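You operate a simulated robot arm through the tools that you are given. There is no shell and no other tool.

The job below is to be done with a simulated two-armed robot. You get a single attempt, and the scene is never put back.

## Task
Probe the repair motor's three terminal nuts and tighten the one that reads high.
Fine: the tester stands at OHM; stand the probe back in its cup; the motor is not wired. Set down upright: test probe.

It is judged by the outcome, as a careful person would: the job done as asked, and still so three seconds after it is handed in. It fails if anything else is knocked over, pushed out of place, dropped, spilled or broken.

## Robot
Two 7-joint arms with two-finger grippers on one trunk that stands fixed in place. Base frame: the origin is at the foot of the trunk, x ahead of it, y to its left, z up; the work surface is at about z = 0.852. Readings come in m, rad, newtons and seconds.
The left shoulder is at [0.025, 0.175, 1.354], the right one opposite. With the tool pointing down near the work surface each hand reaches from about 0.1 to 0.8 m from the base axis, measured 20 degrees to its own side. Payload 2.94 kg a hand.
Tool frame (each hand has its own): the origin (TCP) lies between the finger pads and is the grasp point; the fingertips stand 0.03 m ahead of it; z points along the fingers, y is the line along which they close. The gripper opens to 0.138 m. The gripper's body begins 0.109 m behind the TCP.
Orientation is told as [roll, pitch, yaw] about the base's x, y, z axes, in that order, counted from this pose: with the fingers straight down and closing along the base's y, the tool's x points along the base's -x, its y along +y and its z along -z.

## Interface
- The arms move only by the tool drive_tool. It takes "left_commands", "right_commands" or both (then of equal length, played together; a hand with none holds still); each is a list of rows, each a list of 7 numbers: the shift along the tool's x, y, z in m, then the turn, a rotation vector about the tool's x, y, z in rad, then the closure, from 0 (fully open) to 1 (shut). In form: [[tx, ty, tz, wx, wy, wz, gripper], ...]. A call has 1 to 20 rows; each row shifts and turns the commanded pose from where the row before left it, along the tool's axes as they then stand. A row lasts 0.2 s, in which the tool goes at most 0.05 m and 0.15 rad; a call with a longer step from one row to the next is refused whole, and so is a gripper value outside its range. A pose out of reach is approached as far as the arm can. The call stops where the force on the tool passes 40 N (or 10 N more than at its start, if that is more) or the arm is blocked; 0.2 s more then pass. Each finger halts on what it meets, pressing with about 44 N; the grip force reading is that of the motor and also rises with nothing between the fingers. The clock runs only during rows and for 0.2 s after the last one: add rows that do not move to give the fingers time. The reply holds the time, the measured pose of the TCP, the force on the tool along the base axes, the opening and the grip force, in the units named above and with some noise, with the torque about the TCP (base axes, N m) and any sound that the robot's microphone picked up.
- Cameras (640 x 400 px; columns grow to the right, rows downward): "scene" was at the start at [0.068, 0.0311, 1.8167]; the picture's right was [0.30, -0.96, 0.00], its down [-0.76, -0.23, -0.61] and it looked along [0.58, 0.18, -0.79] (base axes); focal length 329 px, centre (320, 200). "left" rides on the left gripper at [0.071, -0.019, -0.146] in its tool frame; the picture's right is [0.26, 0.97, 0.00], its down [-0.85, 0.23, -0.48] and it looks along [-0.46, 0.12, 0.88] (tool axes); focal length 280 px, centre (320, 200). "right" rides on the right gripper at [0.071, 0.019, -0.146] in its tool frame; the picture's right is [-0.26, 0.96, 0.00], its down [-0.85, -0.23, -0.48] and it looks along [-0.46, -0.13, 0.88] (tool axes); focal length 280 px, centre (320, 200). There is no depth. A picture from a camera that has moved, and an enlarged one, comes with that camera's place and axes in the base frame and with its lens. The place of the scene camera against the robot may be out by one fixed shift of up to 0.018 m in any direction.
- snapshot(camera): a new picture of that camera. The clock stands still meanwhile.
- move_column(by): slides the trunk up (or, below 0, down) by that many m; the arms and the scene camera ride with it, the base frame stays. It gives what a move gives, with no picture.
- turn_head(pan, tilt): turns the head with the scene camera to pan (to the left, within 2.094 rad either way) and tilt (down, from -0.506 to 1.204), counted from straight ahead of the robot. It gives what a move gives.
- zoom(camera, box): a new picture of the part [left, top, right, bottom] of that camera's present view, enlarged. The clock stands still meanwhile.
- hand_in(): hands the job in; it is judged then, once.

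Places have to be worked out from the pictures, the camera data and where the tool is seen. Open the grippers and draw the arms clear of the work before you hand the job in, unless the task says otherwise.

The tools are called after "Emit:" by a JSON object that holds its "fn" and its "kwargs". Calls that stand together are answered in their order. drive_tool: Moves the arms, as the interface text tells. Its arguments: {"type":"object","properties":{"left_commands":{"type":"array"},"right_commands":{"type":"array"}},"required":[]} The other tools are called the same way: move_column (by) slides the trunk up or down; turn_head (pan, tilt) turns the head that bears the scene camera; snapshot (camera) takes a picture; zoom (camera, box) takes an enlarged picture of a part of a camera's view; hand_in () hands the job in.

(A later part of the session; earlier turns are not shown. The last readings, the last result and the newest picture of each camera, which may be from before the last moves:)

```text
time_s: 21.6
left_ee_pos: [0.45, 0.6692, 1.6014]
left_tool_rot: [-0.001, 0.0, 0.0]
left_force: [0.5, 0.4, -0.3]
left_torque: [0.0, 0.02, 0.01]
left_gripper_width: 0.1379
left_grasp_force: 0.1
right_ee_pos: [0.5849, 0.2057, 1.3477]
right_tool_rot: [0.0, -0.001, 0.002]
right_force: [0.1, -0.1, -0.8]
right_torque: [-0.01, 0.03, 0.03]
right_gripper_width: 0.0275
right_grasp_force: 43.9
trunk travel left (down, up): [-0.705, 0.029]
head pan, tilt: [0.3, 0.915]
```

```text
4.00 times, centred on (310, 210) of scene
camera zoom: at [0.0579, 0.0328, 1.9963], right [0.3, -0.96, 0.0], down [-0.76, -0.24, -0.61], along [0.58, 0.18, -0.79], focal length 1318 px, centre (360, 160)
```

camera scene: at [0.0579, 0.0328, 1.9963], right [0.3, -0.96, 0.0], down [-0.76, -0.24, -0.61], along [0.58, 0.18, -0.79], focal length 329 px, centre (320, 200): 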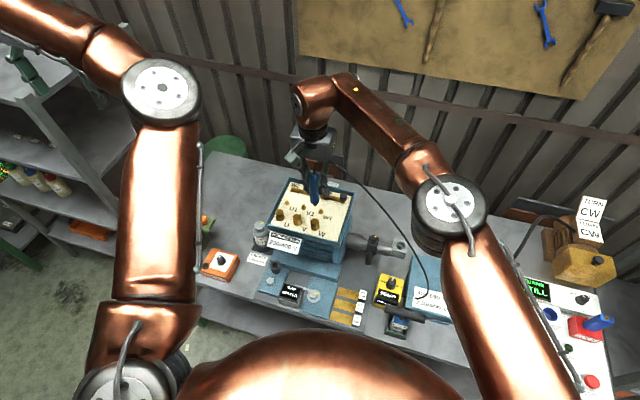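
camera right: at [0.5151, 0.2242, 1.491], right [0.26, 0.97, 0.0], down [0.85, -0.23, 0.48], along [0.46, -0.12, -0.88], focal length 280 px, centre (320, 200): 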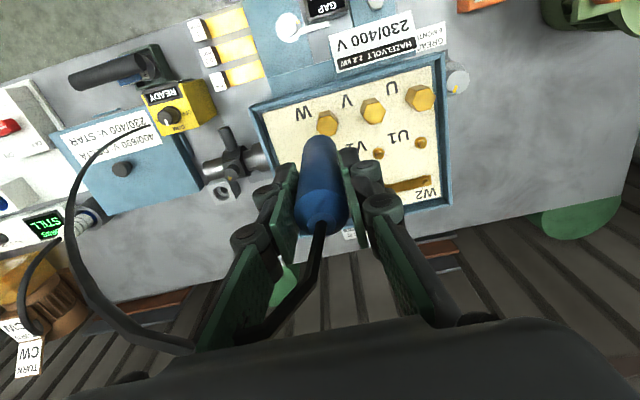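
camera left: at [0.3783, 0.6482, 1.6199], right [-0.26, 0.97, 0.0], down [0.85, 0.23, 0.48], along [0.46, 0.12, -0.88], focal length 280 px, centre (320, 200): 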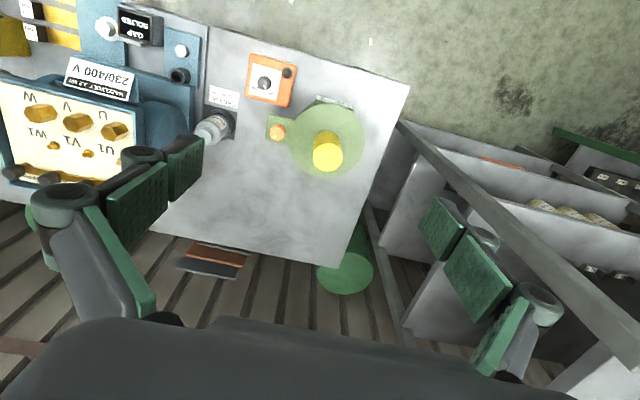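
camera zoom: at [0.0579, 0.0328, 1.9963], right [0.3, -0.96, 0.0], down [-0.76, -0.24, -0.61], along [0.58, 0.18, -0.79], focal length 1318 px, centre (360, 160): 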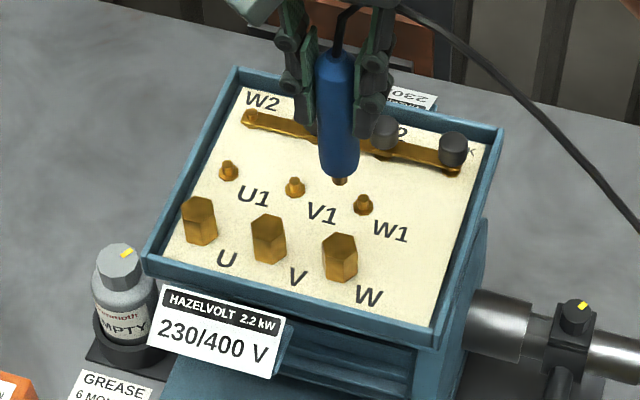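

The nut tops look to be near z≈1.15 and x≈0.596, with y≈0.213 (W), 0.271 (V) and 0.327 (U). I'll move over W and lower the tip to about 2 cm above it, then check.

Emit:
{"fn": "drive_tool", "kwargs": {"right_commands": [[-0.0055, 0.0038, 0, 0, 0, 0, 0.9], [-0.0055, 0.0037, 0, 0, 0, 0, 0.9], [0, 0, 0.025, 0, 0, 0, 0.9], [0, 0, 0.025, 0, 0, 0, 0.9], [0, 0, 0.025, 0, 0, 0, 0.9], [0, 0, 0, 0, 0, 0, 0.9]]}}

Emit:
{"fn": "zoom", "kwargs": {"camera": "scene", "box": [250, 160, 370, 260]}}

Emit:
{"fn": "zoom", "kwargs": {"camera": "right", "box": [230, 60, 410, 180]}}

Emit:
{"fn": "zoom", "kwargs": {"camera": "left", "box": [0, 40, 210, 180]}}

```text
time_s: 23.0
left_ee_pos: [0.4506, 0.6709, 1.6032]
left_tool_rot: [0.0, 0.0, 0.0]
left_force: [-0.5, 0.2, -0.1]
left_torque: [-0.01, -0.02, 0.02]
left_gripper_width: 0.1379
left_grasp_force: 0.0
right_ee_pos: [0.5992, 0.2129, 1.2728]
right_tool_rot: [-0.001, -0.005, 0.001]
right_force: [-0.4, -0.8, -1.9]
right_torque: [-0.02, 0.05, 0.02]
right_gripper_width: 0.0274
right_grasp_force: 44.1
trunk travel left (down, up): [-0.705, 0.029]
head pan, tilt: [0.3, 0.915]
```

```text
4.00 times, centred on (310, 210) of scene
camera zoom: at [0.0579, 0.0324, 1.9965], right [0.3, -0.96, 0.0], down [-0.76, -0.23, -0.61], along [0.58, 0.18, -0.79], focal length 1318 px, centre (360, 160)
```

zoom: 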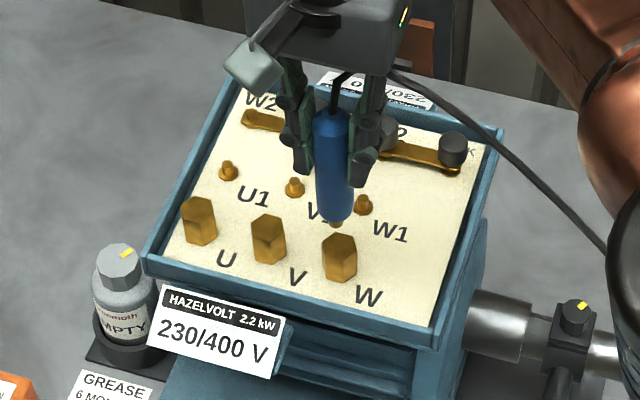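

```text
3.33 times, centred on (320, 120) of right
camera zoom: at [0.5276, 0.232, 1.4164], right [0.26, 0.97, 0.0], down [0.85, -0.23, 0.48], along [0.46, -0.12, -0.88], focal length 935 px, centre (320, 467)
```

zoom: 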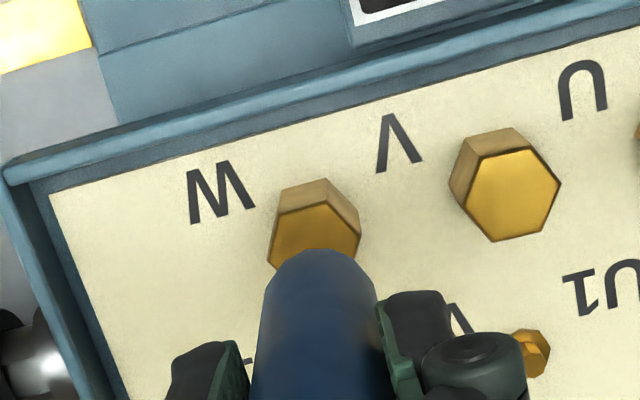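

```text
2.86 times, centred on (105, 110) of left
camera zoom: at [0.378, 0.6503, 1.7492], right [-0.26, 0.97, 0.0], down [0.85, 0.23, 0.48], along [0.46, 0.12, -0.88], focal length 801 px, centre (934, 457)
```

zoom: 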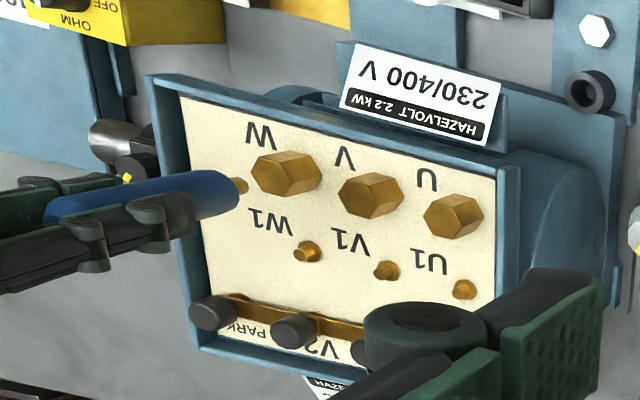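

The tip lines up with W's top in both the scene and left views, about 1.5–2 cm above it. I'll nudge it 2 mm in -y and lower gently in small steps.

Emit:
{"fn": "drive_tool", "kwargs": {"right_commands": [[0, -0.002, 0.005, 0, 0, 0, 0.9], [0, 0, 0.004, 0, 0, 0, 0.9], [0, 0, 0.003, 0, 0, 0, 0.9], [0, 0, 0.0, 0, 0, 0, 0.9]]}}

Emit:
{"fn": "snapshot", "kwargs": {"camera": "scene"}}

Emit:
{"fn": "zoom", "kwargs": {"camera": "scene", "box": [250, 160, 370, 260]}}

Emit:
{"fn": "zoom", "kwargs": {"camera": "left", "box": [0, 40, 210, 180]}}

```text
time_s: 24.0
left_ee_pos: [0.4514, 0.67, 1.6029]
left_tool_rot: [0.001, 0.0, 0.0]
left_force: [1.1, 0.2, -0.1]
left_torque: [0.02, -0.03, 0.03]
left_gripper_width: 0.1378
left_grasp_force: 0.1
right_ee_pos: [0.5989, 0.2099, 1.2597]
right_tool_rot: [0.0, -0.002, 0.003]
right_force: [-0.5, 0.5, -1.5]
right_torque: [-0.01, 0.0, 0.01]
right_gripper_width: 0.0279
right_grasp_force: 44.1
trunk travel left (down, up): [-0.705, 0.029]
head pan, tilt: [0.3, 0.915]
```

```text
taken
camera scene: at [0.0579, 0.0324, 1.9965], right [0.3, -0.96, 0.0], down [-0.76, -0.24, -0.61], along [0.58, 0.18, -0.79], focal length 329 px, centre (320, 200)
```

scene: 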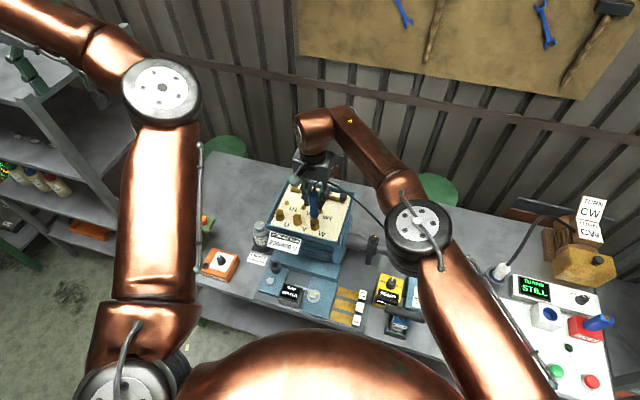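

```text
4.00 times, centred on (310, 210) of scene
camera zoom: at [0.0579, 0.0324, 1.9965], right [0.3, -0.96, 0.0], down [-0.76, -0.24, -0.61], along [0.58, 0.18, -0.79], focal length 1318 px, centre (360, 160)
```

zoom: 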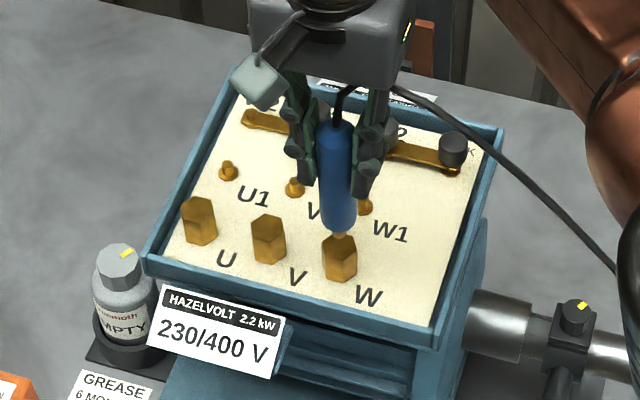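

```text
2.86 times, centred on (105, 110) of left
camera zoom: at [0.378, 0.6503, 1.7492], right [-0.26, 0.97, 0.0], down [0.85, 0.23, 0.48], along [0.46, 0.12, -0.88], focal length 801 px, centre (934, 457)
```

zoom: 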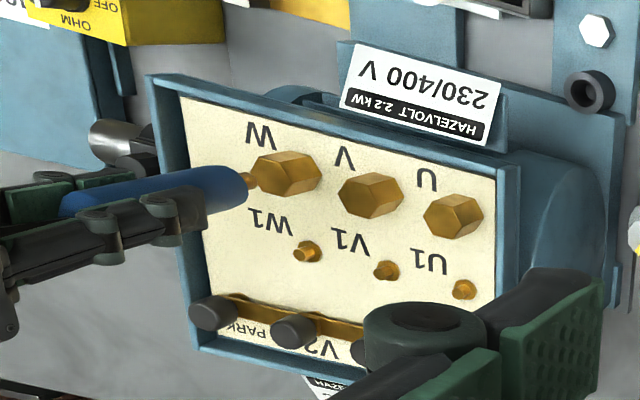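

The tip is just a few millimetres above W's top face and centred. I'll lower by 5 mm in small steps and watch force and tester.

Emit:
{"fn": "drive_tool", "kwargs": {"right_commands": [[0, 0, 0.0025, 0, 0, 0, 0.9], [0, 0, 0.0025, 0, 0, 0, 0.9], [0, 0, 0.0, 0, 0, 0, 0.9]]}}

Emit:
{"fn": "zoom", "kwargs": {"camera": "scene", "box": [250, 160, 370, 260]}}

Emit:
{"fn": "zoom", "kwargs": {"camera": "scene", "box": [350, 250, 440, 340]}}

```text
time_s: 24.8
left_ee_pos: [0.451, 0.67, 1.603]
left_tool_rot: [0.0, 0.001, 0.001]
left_force: [-0.5, -0.9, 0.2]
left_torque: [-0.01, -0.02, -0.01]
left_gripper_width: 0.1382
left_grasp_force: 0.1
right_ee_pos: [0.5975, 0.2106, 1.2547]
right_tool_rot: [0.001, -0.002, 0.002]
right_force: [-0.5, 0.0, -1.8]
right_torque: [0.0, 0.0, -0.01]
right_gripper_width: 0.0275
right_grasp_force: 44.5
trunk travel left (down, up): [-0.705, 0.029]
head pan, tilt: [0.3, 0.915]
```

```text
4.00 times, centred on (310, 210) of scene
camera zoom: at [0.0577, 0.0325, 1.9965], right [0.3, -0.96, 0.0], down [-0.76, -0.24, -0.61], along [0.58, 0.18, -0.79], focal length 1318 px, centre (360, 160)
```

zoom: 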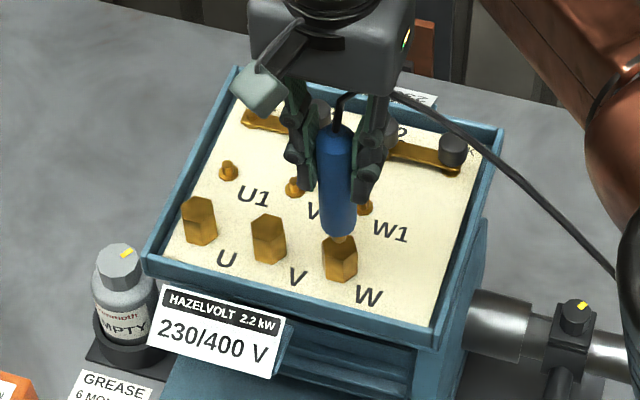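

```text
4.44 times, centred on (395, 295) of scene
camera zoom: at [0.0577, 0.0325, 1.9965], right [0.3, -0.96, 0.0], down [-0.76, -0.24, -0.61], along [0.58, 0.18, -0.79], focal length 1464 px, centre (-13, -222)
```

zoom: 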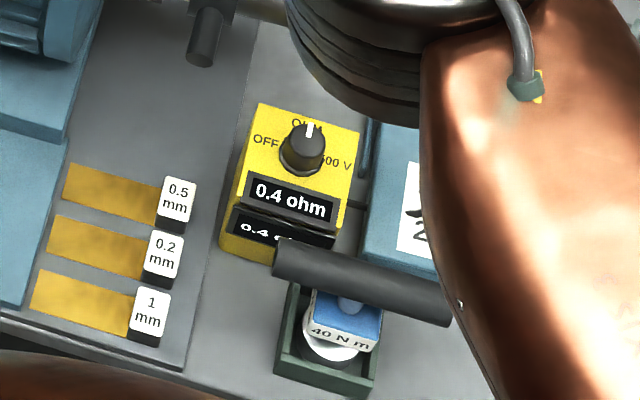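

W reads 0.4 ohm. Next is V: I'll lift, shift +0.06 in y, tilt the tool 0.15 rad towards the shoulder for reach (compensating the tip), and come down.

Emit:
{"fn": "drive_tool", "kwargs": {"right_commands": [[0, 0, -0.025, 0, 0, 0, 0.9], [0.0056, 0.025, 0, 0, 0, 0, 0.9], [0.0056, 0.0251, 0, 0, 0, 0, 0.9], [0, 0, 0, -0.05, -0.056, 0, 0.9], [0, 0, 0, -0.049, -0.056, 0, 0.9], [0, 0, 0, 0, 0, 0, 0.9]]}}

Emit:
{"fn": "zoom", "kwargs": {"camera": "scene", "box": [250, 160, 370, 260]}}

Emit:
{"fn": "zoom", "kwargs": {"camera": "left", "box": [0, 40, 210, 180]}}

```text
time_s: 26.2
left_ee_pos: [0.4487, 0.6723, 1.602]
left_tool_rot: [-0.001, 0.0, -0.001]
left_force: [-0.4, 0.8, 0.0]
left_torque: [-0.08, -0.02, 0.01]
left_gripper_width: 0.1381
left_grasp_force: 0.1
right_ee_pos: [0.5661, 0.2612, 1.2836]
right_tool_rot: [0.1, -0.116, -0.004]
right_force: [-0.3, 0.8, -1.2]
right_torque: [-0.06, 0.01, -0.01]
right_gripper_width: 0.0277
right_grasp_force: 44.4
right hand out of reach, approached as far as the arm can: row 2, 3
trunk travel left (down, up): [-0.705, 0.029]
head pan, tilt: [0.3, 0.915]
```

```text
4.00 times, centred on (310, 210) of scene
camera zoom: at [0.0568, 0.0365, 1.9964], right [0.3, -0.95, 0.0], down [-0.76, -0.24, -0.61], along [0.58, 0.18, -0.79], focal length 1318 px, centre (360, 160)
```

zoom: 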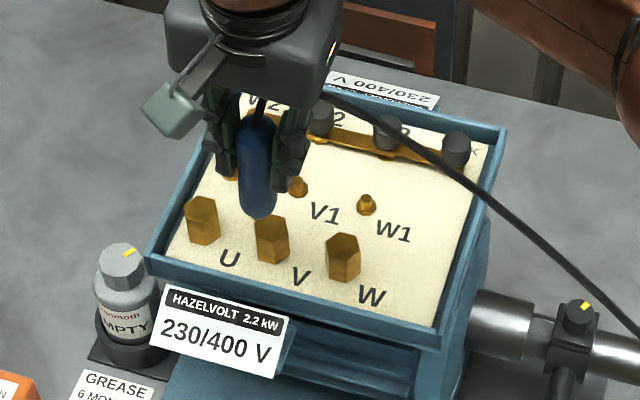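

```text
2.86 times, centred on (105, 110) of left
camera zoom: at [0.3765, 0.6542, 1.7479], right [-0.26, 0.96, 0.0], down [0.85, 0.23, 0.48], along [0.46, 0.12, -0.88], focal length 801 px, centre (934, 457)
```

zoom: 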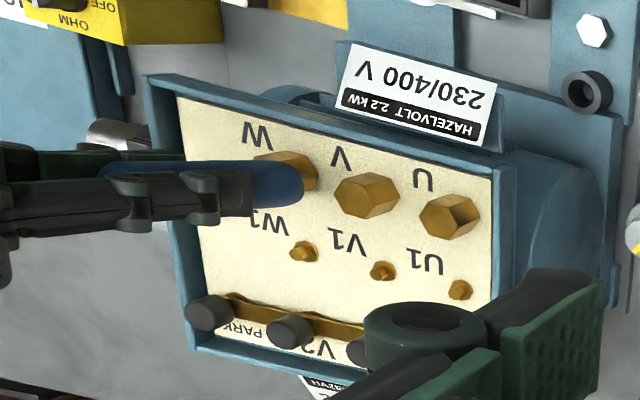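

The x move was clipped before the tilt freed reach, so the tip is about 2 cm short. I'll move +0.02 in x and descend 1.5 cm.

Emit:
{"fn": "drive_tool", "kwargs": {"right_commands": [[-0.01, 0, 0.0012, 0, 0, 0, 0.9], [-0.01, 0, 0.0012, 0, 0, 0, 0.9], [0.001, -0.0008, 0.008, 0, 0, 0, 0.9], [0.0008, -0.0007, 0.007, 0, 0, 0, 0.9], [0, 0, 0, 0, 0, 0, 0.9]]}}

Emit:
{"fn": "zoom", "kwargs": {"camera": "scene", "box": [250, 160, 370, 260]}}

Emit:
{"fn": "zoom", "kwargs": {"camera": "left", "box": [0, 40, 210, 180]}}

```text
time_s: 27.4
left_ee_pos: [0.4505, 0.6698, 1.603]
left_tool_rot: [-0.001, 0.0, -0.001]
left_force: [-0.4, 0.5, -0.6]
left_torque: [-0.04, -0.01, 0.01]
left_gripper_width: 0.138
left_grasp_force: 0.2
right_ee_pos: [0.5869, 0.2567, 1.2682]
right_tool_rot: [0.1, -0.113, -0.005]
right_force: [0.2, 0.1, -2.1]
right_torque: [0.01, 0.05, 0.01]
right_gripper_width: 0.0277
right_grasp_force: 43.7
trunk travel left (down, up): [-0.705, 0.029]
head pan, tilt: [0.3, 0.915]
```

```text
4.00 times, centred on (310, 210) of scene
camera zoom: at [0.0574, 0.0328, 1.9965], right [0.3, -0.96, 0.0], down [-0.76, -0.24, -0.61], along [0.58, 0.18, -0.79], focal length 1318 px, centre (360, 160)
```

zoom: 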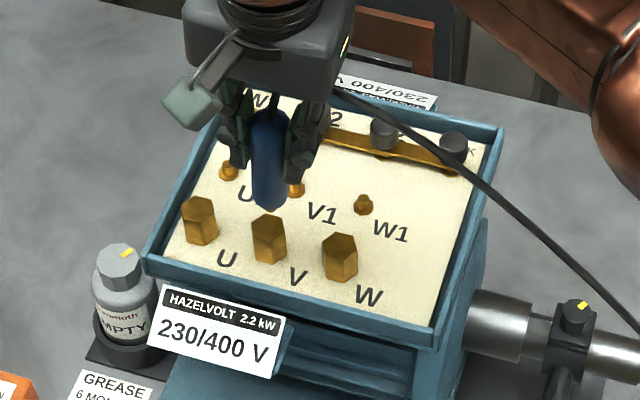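

```text
2.86 times, centred on (105, 110) of left
camera zoom: at [0.3775, 0.6506, 1.7492], right [-0.26, 0.97, 0.0], down [0.85, 0.23, 0.48], along [0.46, 0.12, -0.88], focal length 801 px, centre (934, 457)
```

zoom: 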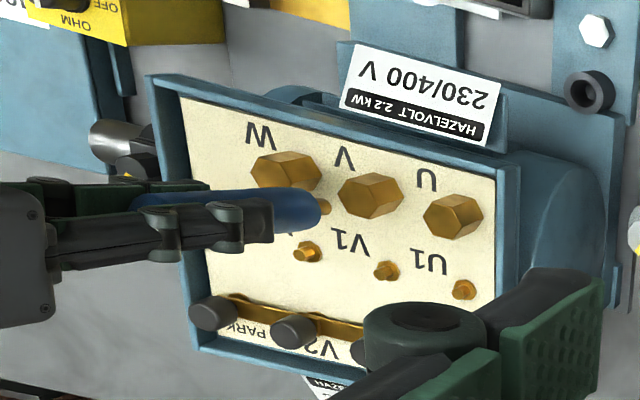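

Tip is aligned above V in both views, about 1.4 cm up. I'll descend 1.3 cm and read the tester.

Emit:
{"fn": "drive_tool", "kwargs": {"right_commands": [[0.0006, -0.0005, 0.005, 0, 0, 0, 0.9], [0.0005, -0.0004, 0.004, 0, 0, 0, 0.9], [0.0004, -0.0004, 0.004, 0, 0, 0, 0.9], [0, 0, 0, 0, 0, 0, 0.9]]}}

Emit:
{"fn": "zoom", "kwargs": {"camera": "scene", "box": [250, 160, 370, 260]}}

Emit:
{"fn": "zoom", "kwargs": {"camera": "scene", "box": [350, 250, 440, 340]}}

Emit:
{"fn": "zoom", "kwargs": {"camera": "left", "box": [0, 40, 210, 180]}}

```text
time_s: 28.4
left_ee_pos: [0.4507, 0.6699, 1.6036]
left_tool_rot: [-0.001, -0.001, 0.001]
left_force: [-0.1, 1.1, -0.6]
left_torque: [0.01, -0.01, -0.04]
left_gripper_width: 0.1379
left_grasp_force: 0.1
right_ee_pos: [0.5878, 0.2562, 1.2551]
right_tool_rot: [0.098, -0.112, -0.004]
right_force: [-0.5, 1.5, -0.9]
right_torque: [-0.03, 0.01, 0.03]
right_gripper_width: 0.0278
right_grasp_force: 44.0
trunk travel left (down, up): [-0.705, 0.029]
head pan, tilt: [0.3, 0.915]
```

```text
4.00 times, centred on (310, 210) of scene
camera zoom: at [0.0576, 0.0324, 1.9965], right [0.3, -0.96, 0.0], down [-0.76, -0.23, -0.61], along [0.58, 0.18, -0.79], focal length 1318 px, centre (360, 160)
```

zoom: 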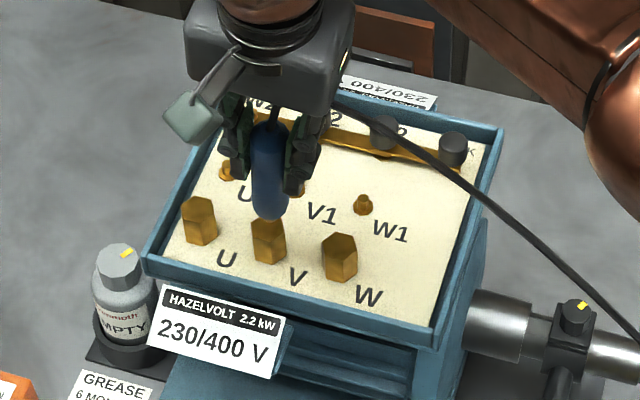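

```text
4.44 times, centred on (395, 295) of scene
camera zoom: at [0.0576, 0.0324, 1.9965], right [0.3, -0.96, 0.0], down [-0.76, -0.23, -0.61], along [0.58, 0.18, -0.79], focal length 1464 px, centre (-13, -222)
```

zoom: 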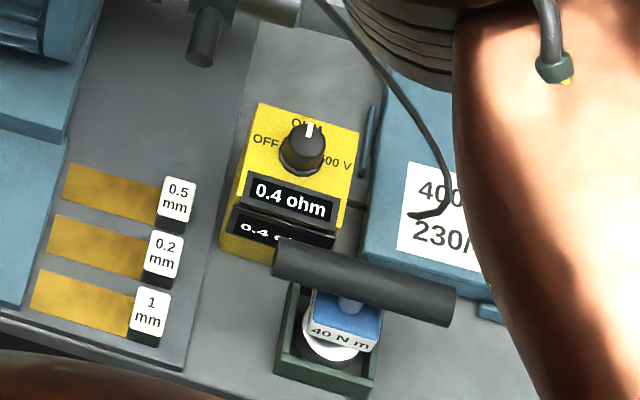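

```text
2.86 times, centred on (105, 110) of left
camera zoom: at [0.3777, 0.6503, 1.7493], right [-0.26, 0.97, 0.0], down [0.85, 0.23, 0.48], along [0.46, 0.12, -0.88], focal length 801 px, centre (934, 457)
```

zoom: 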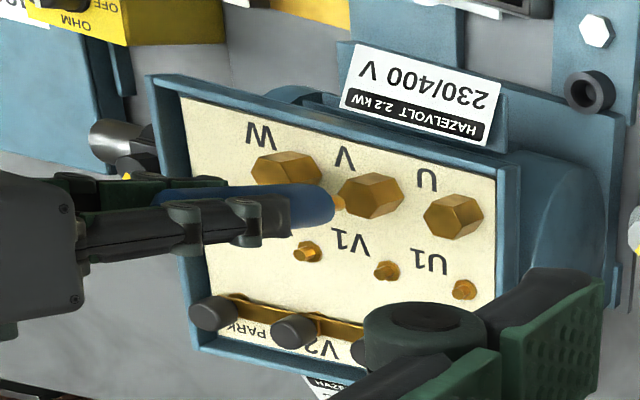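

The tester shows 0.4 ohm, but this could be held over from W. I'll lower 3 mm more until it's a sure contact, then lift and check whether the display resets.

Emit:
{"fn": "drive_tool", "kwargs": {"right_commands": [[0.0002, -0.0002, 0.002, 0, 0, 0, 0.9], [0.0002, -0.0002, 0.0015, 0, 0, 0, 0.9], [0, 0, 0, 0, 0, 0, 0.9]]}}

Emit:
{"fn": "zoom", "kwargs": {"camera": "scene", "box": [350, 250, 440, 340]}}

Emit:
{"fn": "zoom", "kwargs": {"camera": "left", "box": [60, 70, 150, 130]}}

Emit:
{"fn": "drive_tool", "kwargs": {"right_commands": [[0, 0, -0.015, 0, 0, 0, 0.9], [0, 0, -0.015, 0, 0, 0, 0.9], [0, 0, 0, 0, 0, 0, 0.9]]}}

Emit:
{"fn": "zoom", "kwargs": {"camera": "scene", "box": [350, 250, 440, 340]}}

```text
time_s: 29.2
left_ee_pos: [0.4503, 0.6693, 1.6029]
left_tool_rot: [0.0, 0.0, -0.001]
left_force: [-0.1, -0.2, 0.1]
left_torque: [0.03, 0.0, 0.02]
left_gripper_width: 0.1381
left_grasp_force: 0.1
right_ee_pos: [0.5873, 0.257, 1.2528]
right_tool_rot: [0.099, -0.114, -0.005]
right_force: [0.3, 0.4, -0.5]
right_torque: [0.03, -0.01, -0.01]
right_gripper_width: 0.0277
right_grasp_force: 43.8
trunk travel left (down, up): [-0.705, 0.029]
head pan, tilt: [0.3, 0.915]
```

```text
4.44 times, centred on (395, 295) of scene
camera zoom: at [0.0576, 0.0324, 1.9965], right [0.3, -0.96, 0.0], down [-0.76, -0.23, -0.61], along [0.58, 0.18, -0.79], focal length 1464 px, centre (-13, -222)
```

zoom: 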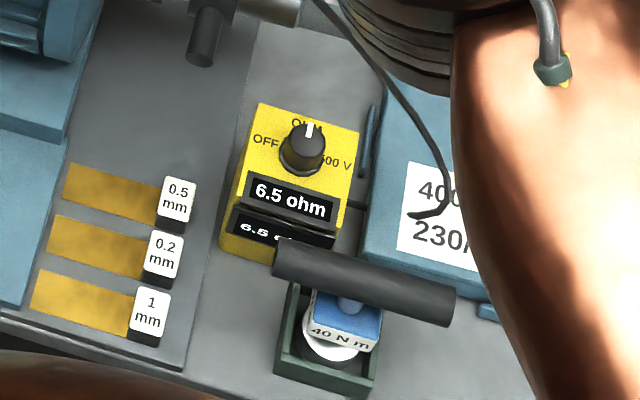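

```text
6.67 times, centred on (105, 100) of left
camera zoom: at [0.3778, 0.6503, 1.7493], right [-0.26, 0.97, 0.0], down [0.85, 0.23, 0.48], along [0.46, 0.12, -0.88], focal length 1869 px, centre (1753, 867)
```

zoom: 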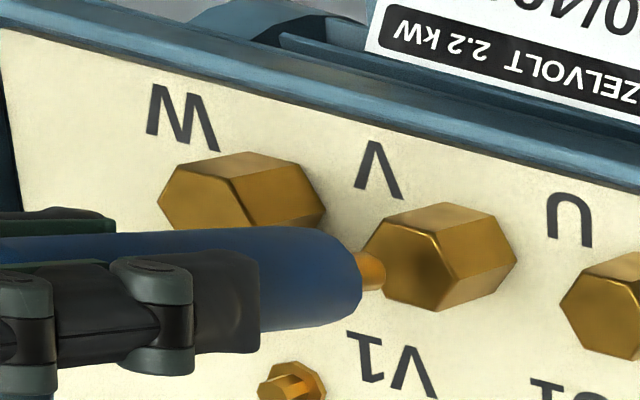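

```text
time_s: 30.0
left_ee_pos: [0.45, 0.6697, 1.6026]
left_tool_rot: [0.0, 0.0, -0.002]
left_force: [0.0, 0.3, 0.0]
left_torque: [0.01, -0.01, -0.01]
left_gripper_width: 0.1379
left_grasp_force: 0.0
right_ee_pos: [0.5841, 0.2543, 1.2814]
right_tool_rot: [0.099, -0.114, -0.004]
right_force: [0.4, -0.1, -1.4]
right_torque: [0.0, 0.0, 0.0]
right_gripper_width: 0.0277
right_grasp_force: 43.5
trunk travel left (down, up): [-0.705, 0.029]
head pan, tilt: [0.3, 0.915]
```

```text
4.44 times, centred on (395, 295) of scene
camera zoom: at [0.058, 0.0326, 1.9965], right [0.3, -0.96, 0.0], down [-0.76, -0.24, -0.61], along [0.58, 0.18, -0.79], focal length 1464 px, centre (-13, -222)
```

zoom: 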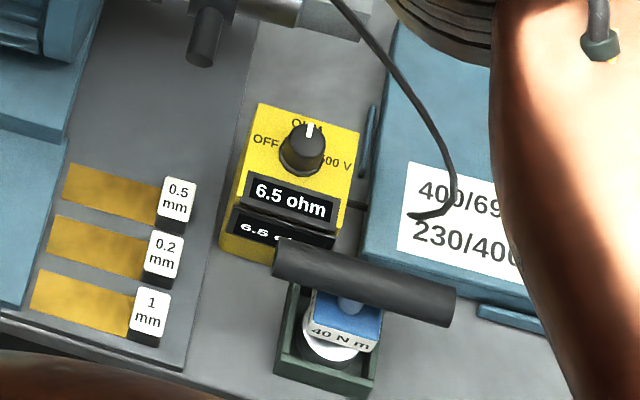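

V reads 6.5 ohm (the display holds the last value). U still has to be probed: I'll tilt a further 0.1 rad and move the tip over U.

Emit:
{"fn": "drive_tool", "kwargs": {"right_commands": [[0, 0, 0, -0.066, -0.075, 0, 0.9], [0.0028, 0.027, 0.006, 0, 0, 0, 0.9], [0.0028, 0.0277, 0.006, 0, 0, 0, 0.9], [0, 0, 0, 0, 0, 0, 0.9]]}}

Emit:
{"fn": "zoom", "kwargs": {"camera": "scene", "box": [250, 160, 370, 260]}}

Emit:
{"fn": "zoom", "kwargs": {"camera": "left", "box": [30, 60, 180, 160]}}

Emit:
{"fn": "snapshot", "kwargs": {"camera": "scene"}}

```text
time_s: 31.0
left_ee_pos: [0.4512, 0.6716, 1.6014]
left_tool_rot: [0.0, -0.001, -0.003]
left_force: [-0.5, 0.8, -1.1]
left_torque: [-0.07, 0.04, -0.01]
left_gripper_width: 0.1381
left_grasp_force: 0.1
right_ee_pos: [0.5809, 0.3127, 1.2788]
right_tool_rot: [0.168, -0.188, -0.014]
right_force: [-0.7, 0.5, -1.9]
right_torque: [-0.06, -0.01, 0.03]
right_gripper_width: 0.0278
right_grasp_force: 44.3
trunk travel left (down, up): [-0.705, 0.029]
head pan, tilt: [0.3, 0.915]
```

```text
4.00 times, centred on (310, 210) of scene
camera zoom: at [0.059, 0.0364, 1.9964], right [0.3, -0.95, 0.0], down [-0.76, -0.24, -0.61], along [0.58, 0.18, -0.79], focal length 1318 px, centre (360, 160)
```

zoom: 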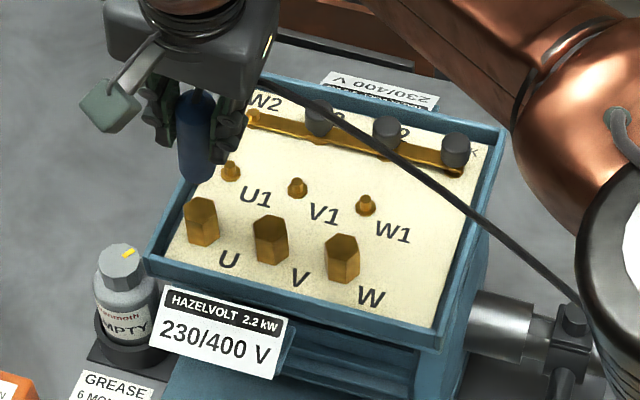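

```text
4.00 times, centred on (105, 110) of left
camera zoom: at [0.3789, 0.6507, 1.7488], right [-0.26, 0.97, 0.0], down [0.85, 0.23, 0.47], along [0.46, 0.12, -0.88], focal length 1122 px, centre (1180, 560)
```

zoom: 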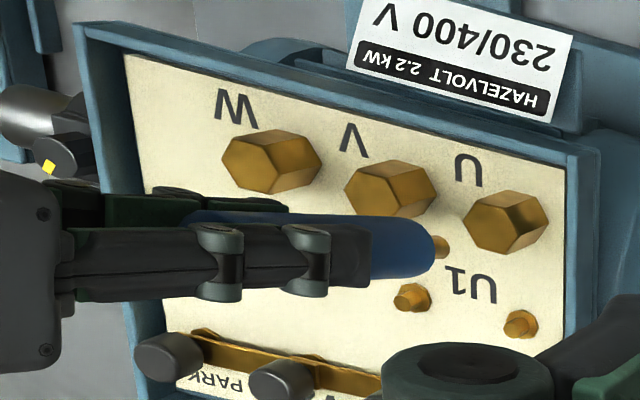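

```text
taken
camera scene: at [0.059, 0.0364, 1.9964], right [0.3, -0.95, 0.0], down [-0.76, -0.24, -0.61], along [0.58, 0.18, -0.79], focal length 329 px, centre (320, 200)
```

scene: 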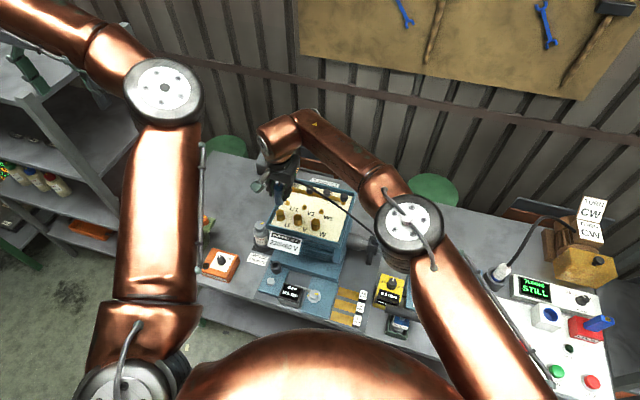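

The tip lines up over U along the vertical in both views. I'll descend 2.2 cm in steps.

Emit:
{"fn": "drive_tool", "kwargs": {"right_commands": [[0.0019, -0.0017, 0.0097, 0, 0, 0, 0.9], [0.0011, -0.001, 0.0058, 0, 0, 0, 0.9], [0.0011, -0.001, 0.0058, 0, 0, 0, 0.9], [0, 0, 0, 0, 0, 0, 0.9]]}}

Emit:
{"fn": "zoom", "kwargs": {"camera": "left", "box": [90, 70, 180, 130]}}

Emit:
{"fn": "zoom", "kwargs": {"camera": "scene", "box": [240, 170, 440, 330]}}

```text
time_s: 32.0
left_ee_pos: [0.4496, 0.67, 1.6036]
left_tool_rot: [0.0, -0.001, 0.002]
left_force: [-0.6, 0.2, 0.1]
left_torque: [-0.04, -0.03, 0.02]
left_gripper_width: 0.138
left_grasp_force: 0.1
right_ee_pos: [0.5802, 0.31, 1.2576]
right_tool_rot: [0.167, -0.188, -0.016]
right_force: [-0.2, 0.2, -1.9]
right_torque: [-0.02, 0.0, 0.01]
right_gripper_width: 0.0278
right_grasp_force: 44.2
trunk travel left (down, up): [-0.705, 0.029]
head pan, tilt: [0.3, 0.915]
```

```text
6.67 times, centred on (135, 100) of left
camera zoom: at [0.3769, 0.6498, 1.7497], right [-0.26, 0.97, 0.0], down [0.85, 0.23, 0.48], along [0.46, 0.12, -0.88], focal length 1869 px, centre (1553, 867)
```

zoom: 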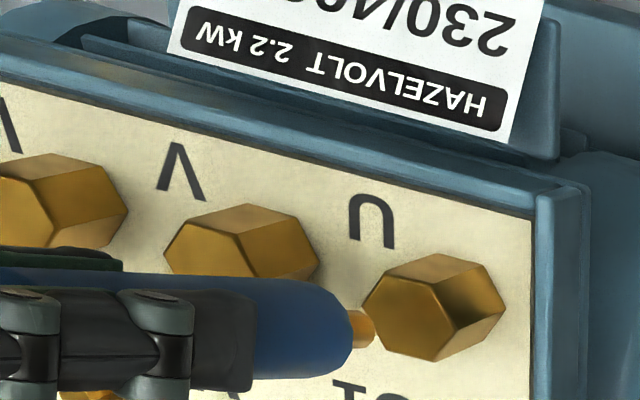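

```text
2.50 times, centred on (340, 250) of scene
camera zoom: at [0.0565, 0.0318, 1.9965], right [0.3, -0.96, 0.0], down [-0.76, -0.23, -0.61], along [0.58, 0.18, -0.79], focal length 824 px, centre (270, 75)
```

zoom: 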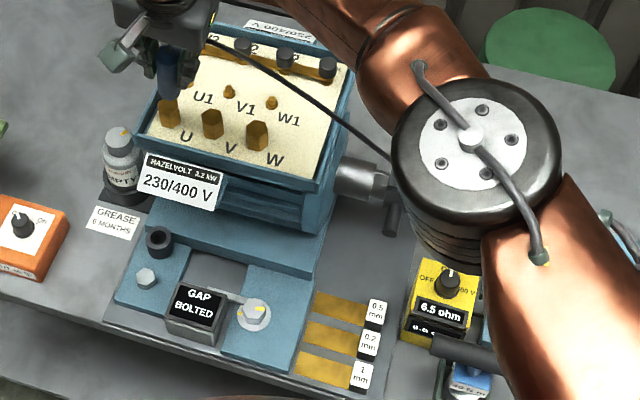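

The display still shows the held 6.5, so U isn't touched yet. I'll lower a further 2 mm twice, checking the reading.

Emit:
{"fn": "drive_tool", "kwargs": {"right_commands": [[0.0004, -0.0003, 0.0019, 0, 0, 0, 0.9], [0.0004, -0.0003, 0.0015, 0, 0, 0, 0.9], [0, 0, 0, 0, 0, 0, 0.9]]}}

Emit:
{"fn": "zoom", "kwargs": {"camera": "left", "box": [90, 70, 180, 130]}}

Emit:
{"fn": "zoom", "kwargs": {"camera": "scene", "box": [240, 170, 440, 330]}}

```text
time_s: 32.8
left_ee_pos: [0.4517, 0.6722, 1.6017]
left_tool_rot: [-0.002, 0.0, 0.0]
left_force: [-0.6, -0.3, -0.3]
left_torque: [-0.02, 0.0, 0.01]
left_gripper_width: 0.138
left_grasp_force: 0.1
right_ee_pos: [0.5809, 0.3096, 1.2532]
right_tool_rot: [0.169, -0.187, -0.015]
right_force: [-0.4, -0.7, -1.6]
right_torque: [-0.07, -0.01, 0.04]
right_gripper_width: 0.0279
right_grasp_force: 44.3
trunk travel left (down, up): [-0.705, 0.029]
head pan, tilt: [0.3, 0.915]
```

```text
6.67 times, centred on (135, 100) of left
camera zoom: at [0.3783, 0.6514, 1.7487], right [-0.26, 0.97, 0.0], down [0.85, 0.23, 0.48], along [0.46, 0.12, -0.88], focal length 1869 px, centre (1553, 867)
```

zoom: 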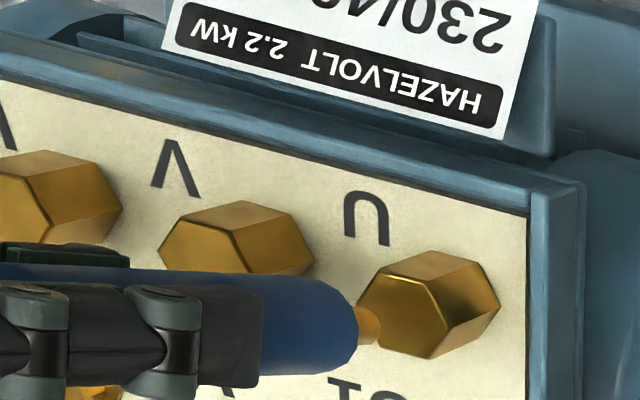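

```text
2.50 times, centred on (340, 250) of scene
camera zoom: at [0.0583, 0.0336, 1.9964], right [0.3, -0.96, 0.0], down [-0.76, -0.24, -0.61], along [0.58, 0.18, -0.79], focal length 824 px, centre (270, 75)
```

zoom: 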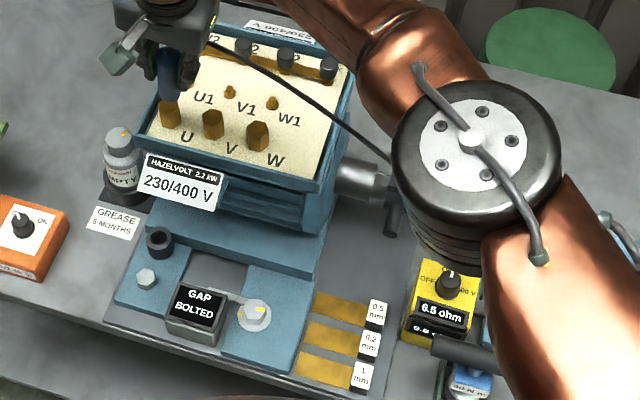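

Emit:
{"fn": "zoom", "kwargs": {"camera": "scene", "box": [360, 260, 430, 330]}}

Emit:
{"fn": "drive_tool", "kwargs": {"right_commands": [[0.0004, -0.0003, 0.0019, 0, 0, 0, 0.9], [0, 0, 0, 0, 0, 0, 0.9]]}}

Emit:
{"fn": "zoom", "kwargs": {"camera": "scene", "box": [360, 260, 430, 330]}}

Emit:
{"fn": "zoom", "kwargs": {"camera": "left", "box": [90, 70, 180, 130]}}

```text
5.71 times, centred on (395, 295) of scene
camera zoom: at [0.0583, 0.0336, 1.9964], right [0.3, -0.96, 0.0], down [-0.76, -0.24, -0.61], along [0.58, 0.18, -0.79], focal length 1882 px, centre (-109, -343)
```

zoom: 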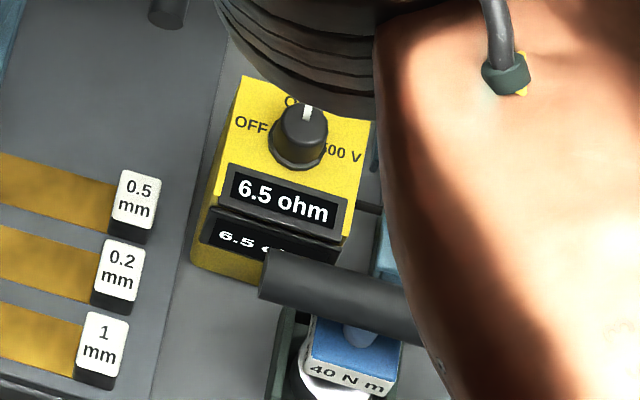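

```text
time_s: 33.4
left_ee_pos: [0.4509, 0.6708, 1.6032]
left_tool_rot: [0.0, 0.0, -0.001]
left_force: [0.1, 0.4, -0.2]
left_torque: [0.0, -0.02, -0.03]
left_gripper_width: 0.1383
left_grasp_force: 0.1
right_ee_pos: [0.5804, 0.31, 1.2511]
right_tool_rot: [0.167, -0.189, -0.017]
right_force: [0.5, 0.3, -1.3]
right_torque: [-0.03, 0.01, -0.01]
right_gripper_width: 0.0281
right_grasp_force: 43.8
trunk travel left (down, up): [-0.705, 0.029]
head pan, tilt: [0.3, 0.915]
```

```text
5.71 times, centred on (395, 295) of scene
camera zoom: at [0.058, 0.033, 1.9965], right [0.3, -0.96, 0.0], down [-0.76, -0.24, -0.61], along [0.58, 0.18, -0.79], focal length 1882 px, centre (-109, -343)
```

zoom: 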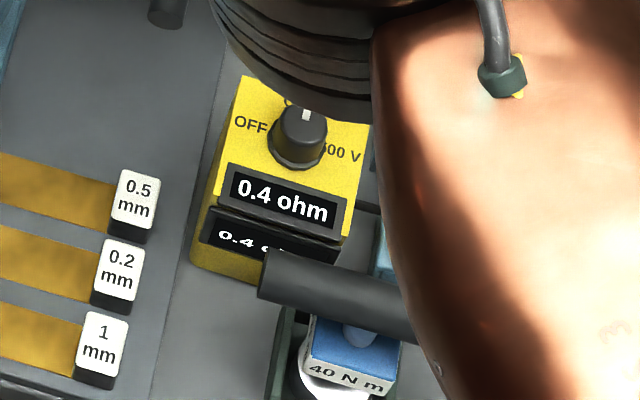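

```text
6.67 times, centred on (135, 100) of left
camera zoom: at [0.3781, 0.6508, 1.749], right [-0.26, 0.97, 0.0], down [0.85, 0.23, 0.48], along [0.46, 0.12, -0.88], focal length 1869 px, centre (1553, 867)
```

zoom: 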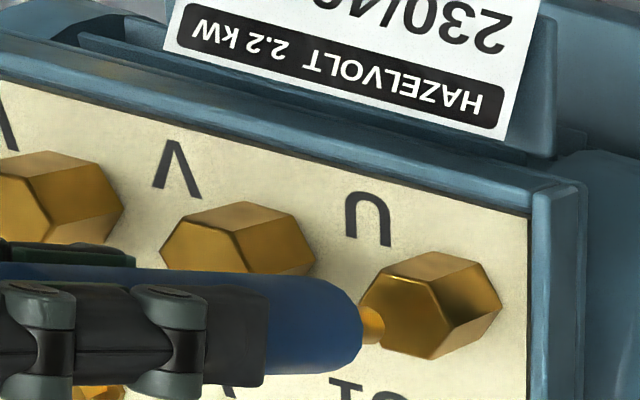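

U reads 0.4 ohm, so V (6.5 ohm) is the high one. I'll lift, straighten the tool, and carry the probe off to the right, keeping hold of it for a re-check after tightening.

Emit:
{"fn": "drive_tool", "kwargs": {"right_commands": [[-0.0056, 0.005, -0.029, 0, 0, 0, 0.9], [-0.0056, 0.005, -0.029, 0, 0, 0, 0.9], [0.01, -0.02, 0, 0.0825, 0.094, 0, 0.9], [0.01, -0.03, 0, 0.0825, 0.094, 0, 0.9], [0.01, -0.04, 0, 0, 0, 0, 0.9], [0.01, -0.045, 0, 0, 0, 0, 0.9], [0.01, -0.045, 0, 0, 0, 0, 0.9], [0.01, -0.045, 0, 0, 0, 0, 0.9], [0.01, -0.045, 0, 0, 0, 0, 0.9], [0.01, -0.045, 0, 0, 0, 0, 0.9], [0.0, -0.045, 0, 0, 0, 0, 0.9], [0.0, -0.045, 0, 0, 0, 0, 0.9], [0.0, -0.045, 0, 0, 0, 0, 0.9], [0, 0, 0, 0, 0, 0, 0.9]]}}

Emit:
{"fn": "snapshot", "kwargs": {"camera": "scene"}}

Emit:
{"fn": "snapshot", "kwargs": {"camera": "right"}}

```text
time_s: 36.4
left_ee_pos: [0.4506, 0.6705, 1.6023]
left_tool_rot: [-0.001, 0.001, -0.001]
left_force: [0.4, -0.2, 0.3]
left_torque: [0.0, 0.06, 0.01]
left_gripper_width: 0.1379
left_grasp_force: 0.0
right_ee_pos: [0.5016, -0.1419, 1.2985]
right_tool_rot: [-0.002, -0.001, 0.001]
right_force: [-0.2, 1.3, -0.6]
right_torque: [-0.05, 0.03, 0.03]
right_gripper_width: 0.0276
right_grasp_force: 44.2
trunk travel left (down, up): [-0.705, 0.029]
head pan, tilt: [0.3, 0.915]
```

```text
taken
camera scene: at [0.0581, 0.0329, 1.9964], right [0.3, -0.96, 0.0], down [-0.76, -0.24, -0.61], along [0.58, 0.18, -0.79], focal length 329 px, centre (320, 200)
```

scene: 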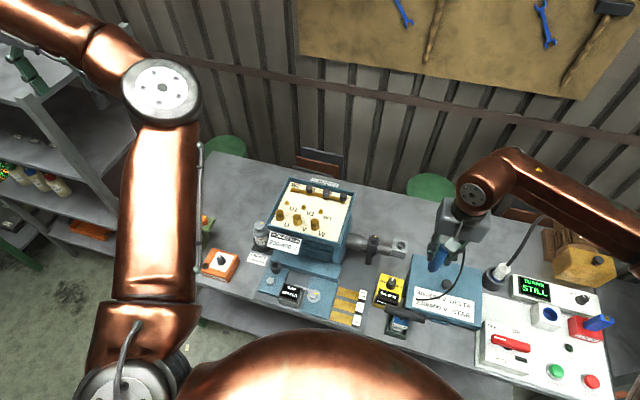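

```text
taken
camera right: at [0.4311, -0.1228, 1.444], right [0.26, 0.97, 0.0], down [0.85, -0.23, 0.48], along [0.46, -0.12, -0.88], focal length 280 px, centre (320, 200)
```

right: 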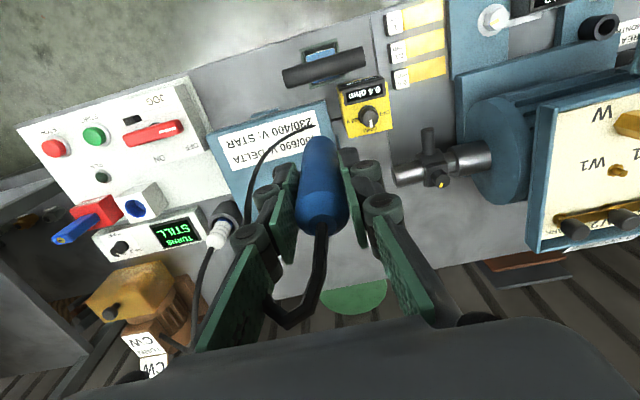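

The probe is parked clear. Now I'll bring the left hand above the V nut to look straight at it, fingers part-closed.

Emit:
{"fn": "drive_tool", "kwargs": {"left_commands": [[-0.0115, -0.0335, 0.0235, 0, 0, 0, 0.6], [-0.0115, -0.0335, 0.0235, 0, 0, 0, 0.6], [-0.0115, -0.0335, 0.0235, 0, 0, 0, 0.6], [-0.0115, -0.0335, 0.0235, 0, 0, 0, 0.6], [-0.0115, -0.0335, 0.0235, 0, 0, 0, 0.6], [-0.0115, -0.0335, 0.0235, 0, 0, 0, 0.6], [-0.0115, -0.0335, 0.0235, 0, 0, 0, 0.6], [-0.0115, -0.0335, 0.0235, 0, 0, 0, 0.6], [-0.0115, -0.0335, 0.0235, 0, 0, 0, 0.6], [-0.0115, -0.0335, 0.0235, 0, 0, 0, 0.6], [-0.0115, -0.0335, 0.0235, 0, 0, 0, 0.6], [-0.0115, -0.0335, 0.0235, 0, 0, 0, 0.6], [0, 0, 0, 0, 0, 0, 0.6]]}}

Emit:
{"fn": "snapshot", "kwargs": {"camera": "left"}}

Emit:
{"fn": "snapshot", "kwargs": {"camera": "scene"}}

Emit:
{"fn": "zoom", "kwargs": {"camera": "left", "box": [230, 60, 410, 180]}}

```text
time_s: 39.2
left_ee_pos: [0.5895, 0.2663, 1.3214]
left_tool_rot: [0.001, 0.001, 0.0]
left_force: [0.7, 1.0, -0.1]
left_torque: [-0.02, -0.02, 0.01]
left_gripper_width: 0.0552
left_grasp_force: 0.0
right_ee_pos: [0.5013, -0.1416, 1.299]
right_tool_rot: [0.002, -0.002, 0.001]
right_force: [-0.6, 0.1, -0.6]
right_torque: [0.0, 0.01, 0.03]
right_gripper_width: 0.0278
right_grasp_force: 43.9
trunk travel left (down, up): [-0.705, 0.029]
head pan, tilt: [0.3, 0.915]
```

```text
taken
camera left: at [0.516, 0.2476, 1.4674], right [-0.26, 0.97, 0.0], down [0.85, 0.23, 0.48], along [0.46, 0.12, -0.88], focal length 280 px, centre (320, 200)
```

left: 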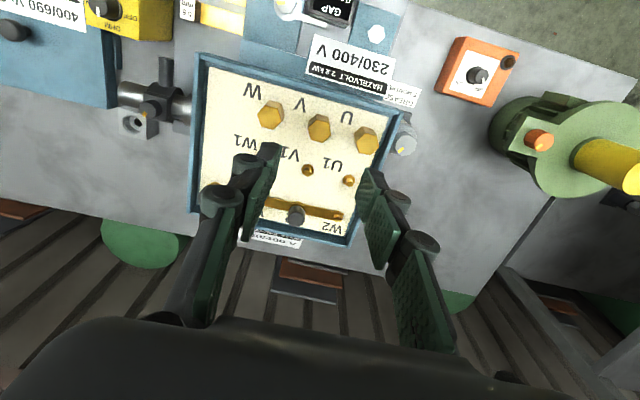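

```text
taken
camera scene: at [0.0571, 0.0315, 1.9965], right [0.3, -0.96, 0.0], down [-0.76, -0.23, -0.61], along [0.58, 0.18, -0.79], focal length 329 px, centre (320, 200)
```

scene: 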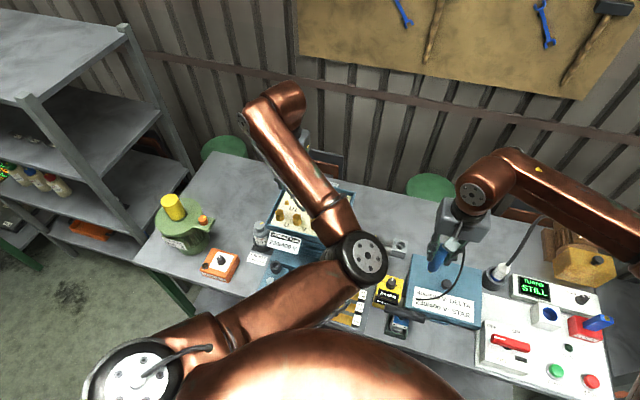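

```text
3.33 times, centred on (320, 120) of left
camera zoom: at [0.516, 0.2476, 1.4674], right [-0.26, 0.97, 0.0], down [0.85, 0.23, 0.48], along [0.46, 0.12, -0.88], focal length 935 px, centre (320, 467)
```

zoom: 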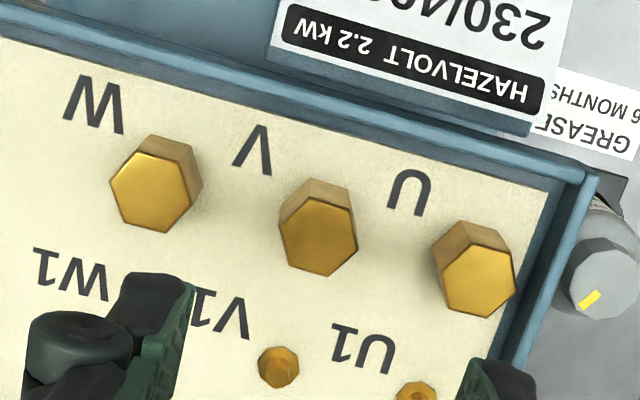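

The V nut's hex top is visible here. I'll zoom closely on it to find the flats' direction.

Emit:
{"fn": "zoom", "kwargs": {"camera": "left", "box": [295, 105, 345, 150]}}

```text
8.89 times, centred on (320, 128) of left
camera zoom: at [0.516, 0.2476, 1.4674], right [-0.26, 0.97, 0.0], down [0.85, 0.23, 0.48], along [0.46, 0.12, -0.88], focal length 2492 px, centre (320, 844)
```

zoom: 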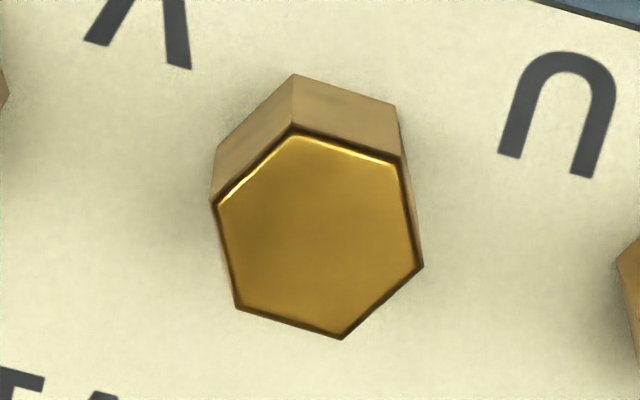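

V's top centre works out to about (0.595, 0.2675), 24 mm across flats, with two flats facing ±x (rotated about -2.5°). I'll yaw the tool +0.48 rad to meet a pair of flats, narrow the opening to about 42 mm, and descend to just above the nuts.

Emit:
{"fn": "drive_tool", "kwargs": {"left_commands": [[-0.006, 0.001, 0, 0, 0, 0, 0.695], [0, 0, 0, 0, 0, -0.12, 0.695], [0, 0, 0, 0, 0, -0.12, 0.695], [0, 0, 0, 0, 0, -0.12, 0.695], [0, 0, 0, 0, 0, -0.12, 0.695], [0, 0, 0.03, 0, 0, 0, 0.695], [0, 0, 0.03, 0, 0, 0, 0.695], [0, 0, 0.03, 0, 0, 0, 0.695], [0, 0, 0.03, 0, 0, 0, 0.695], [0, 0, 0, 0, 0, 0, 0.695]]}}

Emit:
{"fn": "snapshot", "kwargs": {"camera": "left"}}

Emit:
{"fn": "zoom", "kwargs": {"camera": "left", "box": [240, 90, 400, 210]}}

Emit:
{"fn": "snapshot", "kwargs": {"camera": "scene"}}

```text
time_s: 41.4
left_ee_pos: [0.5919, 0.2678, 1.2017]
left_tool_rot: [-0.001, 0.0, 0.48]
left_force: [-0.5, 0.0, 0.1]
left_torque: [0.01, 0.0, 0.01]
left_gripper_width: 0.0421
left_grasp_force: 0.0
right_ee_pos: [0.5017, -0.1439, 1.2984]
right_tool_rot: [0.0, 0.0, 0.001]
right_force: [-0.3, -0.3, -1.9]
right_torque: [-0.01, -0.03, 0.02]
right_gripper_width: 0.0279
right_grasp_force: 44.0
trunk travel left (down, up): [-0.705, 0.029]
head pan, tilt: [0.3, 0.915]
```

```text
taken
camera left: at [0.5361, 0.2176, 1.347], right [-0.68, 0.74, 0.0], down [0.65, 0.6, 0.48], along [0.35, 0.32, -0.88], focal length 280 px, centre (320, 200)
```

left: 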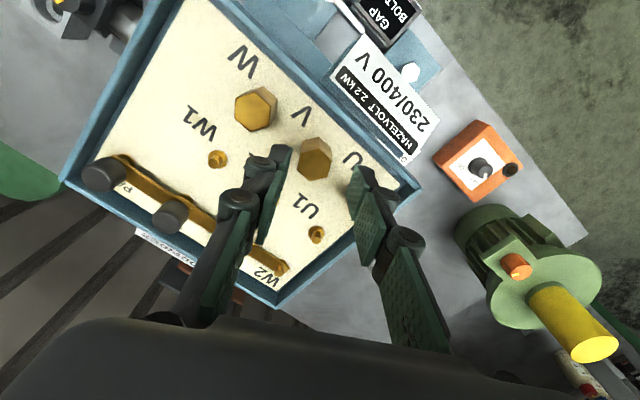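

```text
3.33 times, centred on (320, 150) of left
camera zoom: at [0.5361, 0.2176, 1.347], right [-0.68, 0.74, 0.0], down [0.65, 0.6, 0.48], along [0.35, 0.32, -0.88], focal length 935 px, centre (320, 367)
```

zoom: 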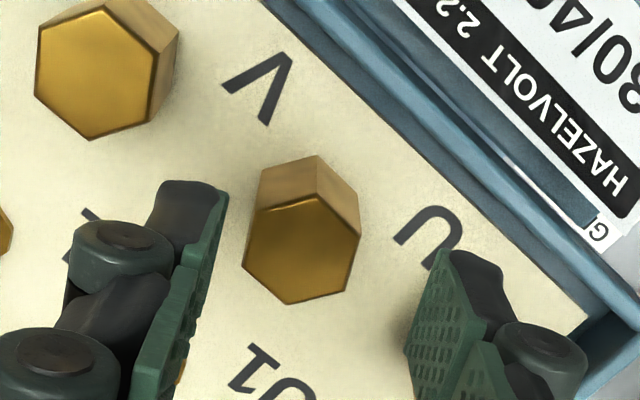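

```text
taken
camera scene: at [0.057, 0.0303, 1.9965], right [0.3, -0.96, 0.0], down [-0.76, -0.23, -0.61], along [0.58, 0.18, -0.79], focal length 329 px, centre (320, 200)
```

scene: 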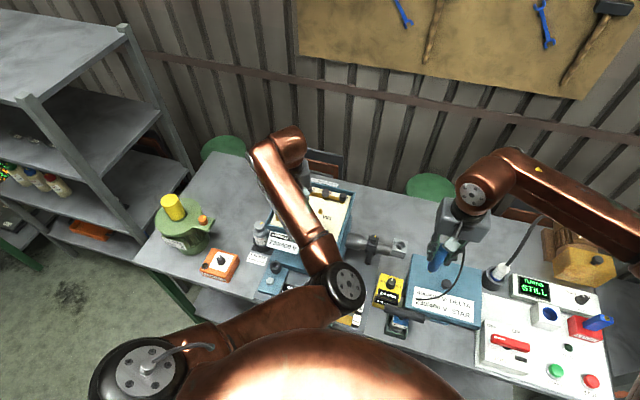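

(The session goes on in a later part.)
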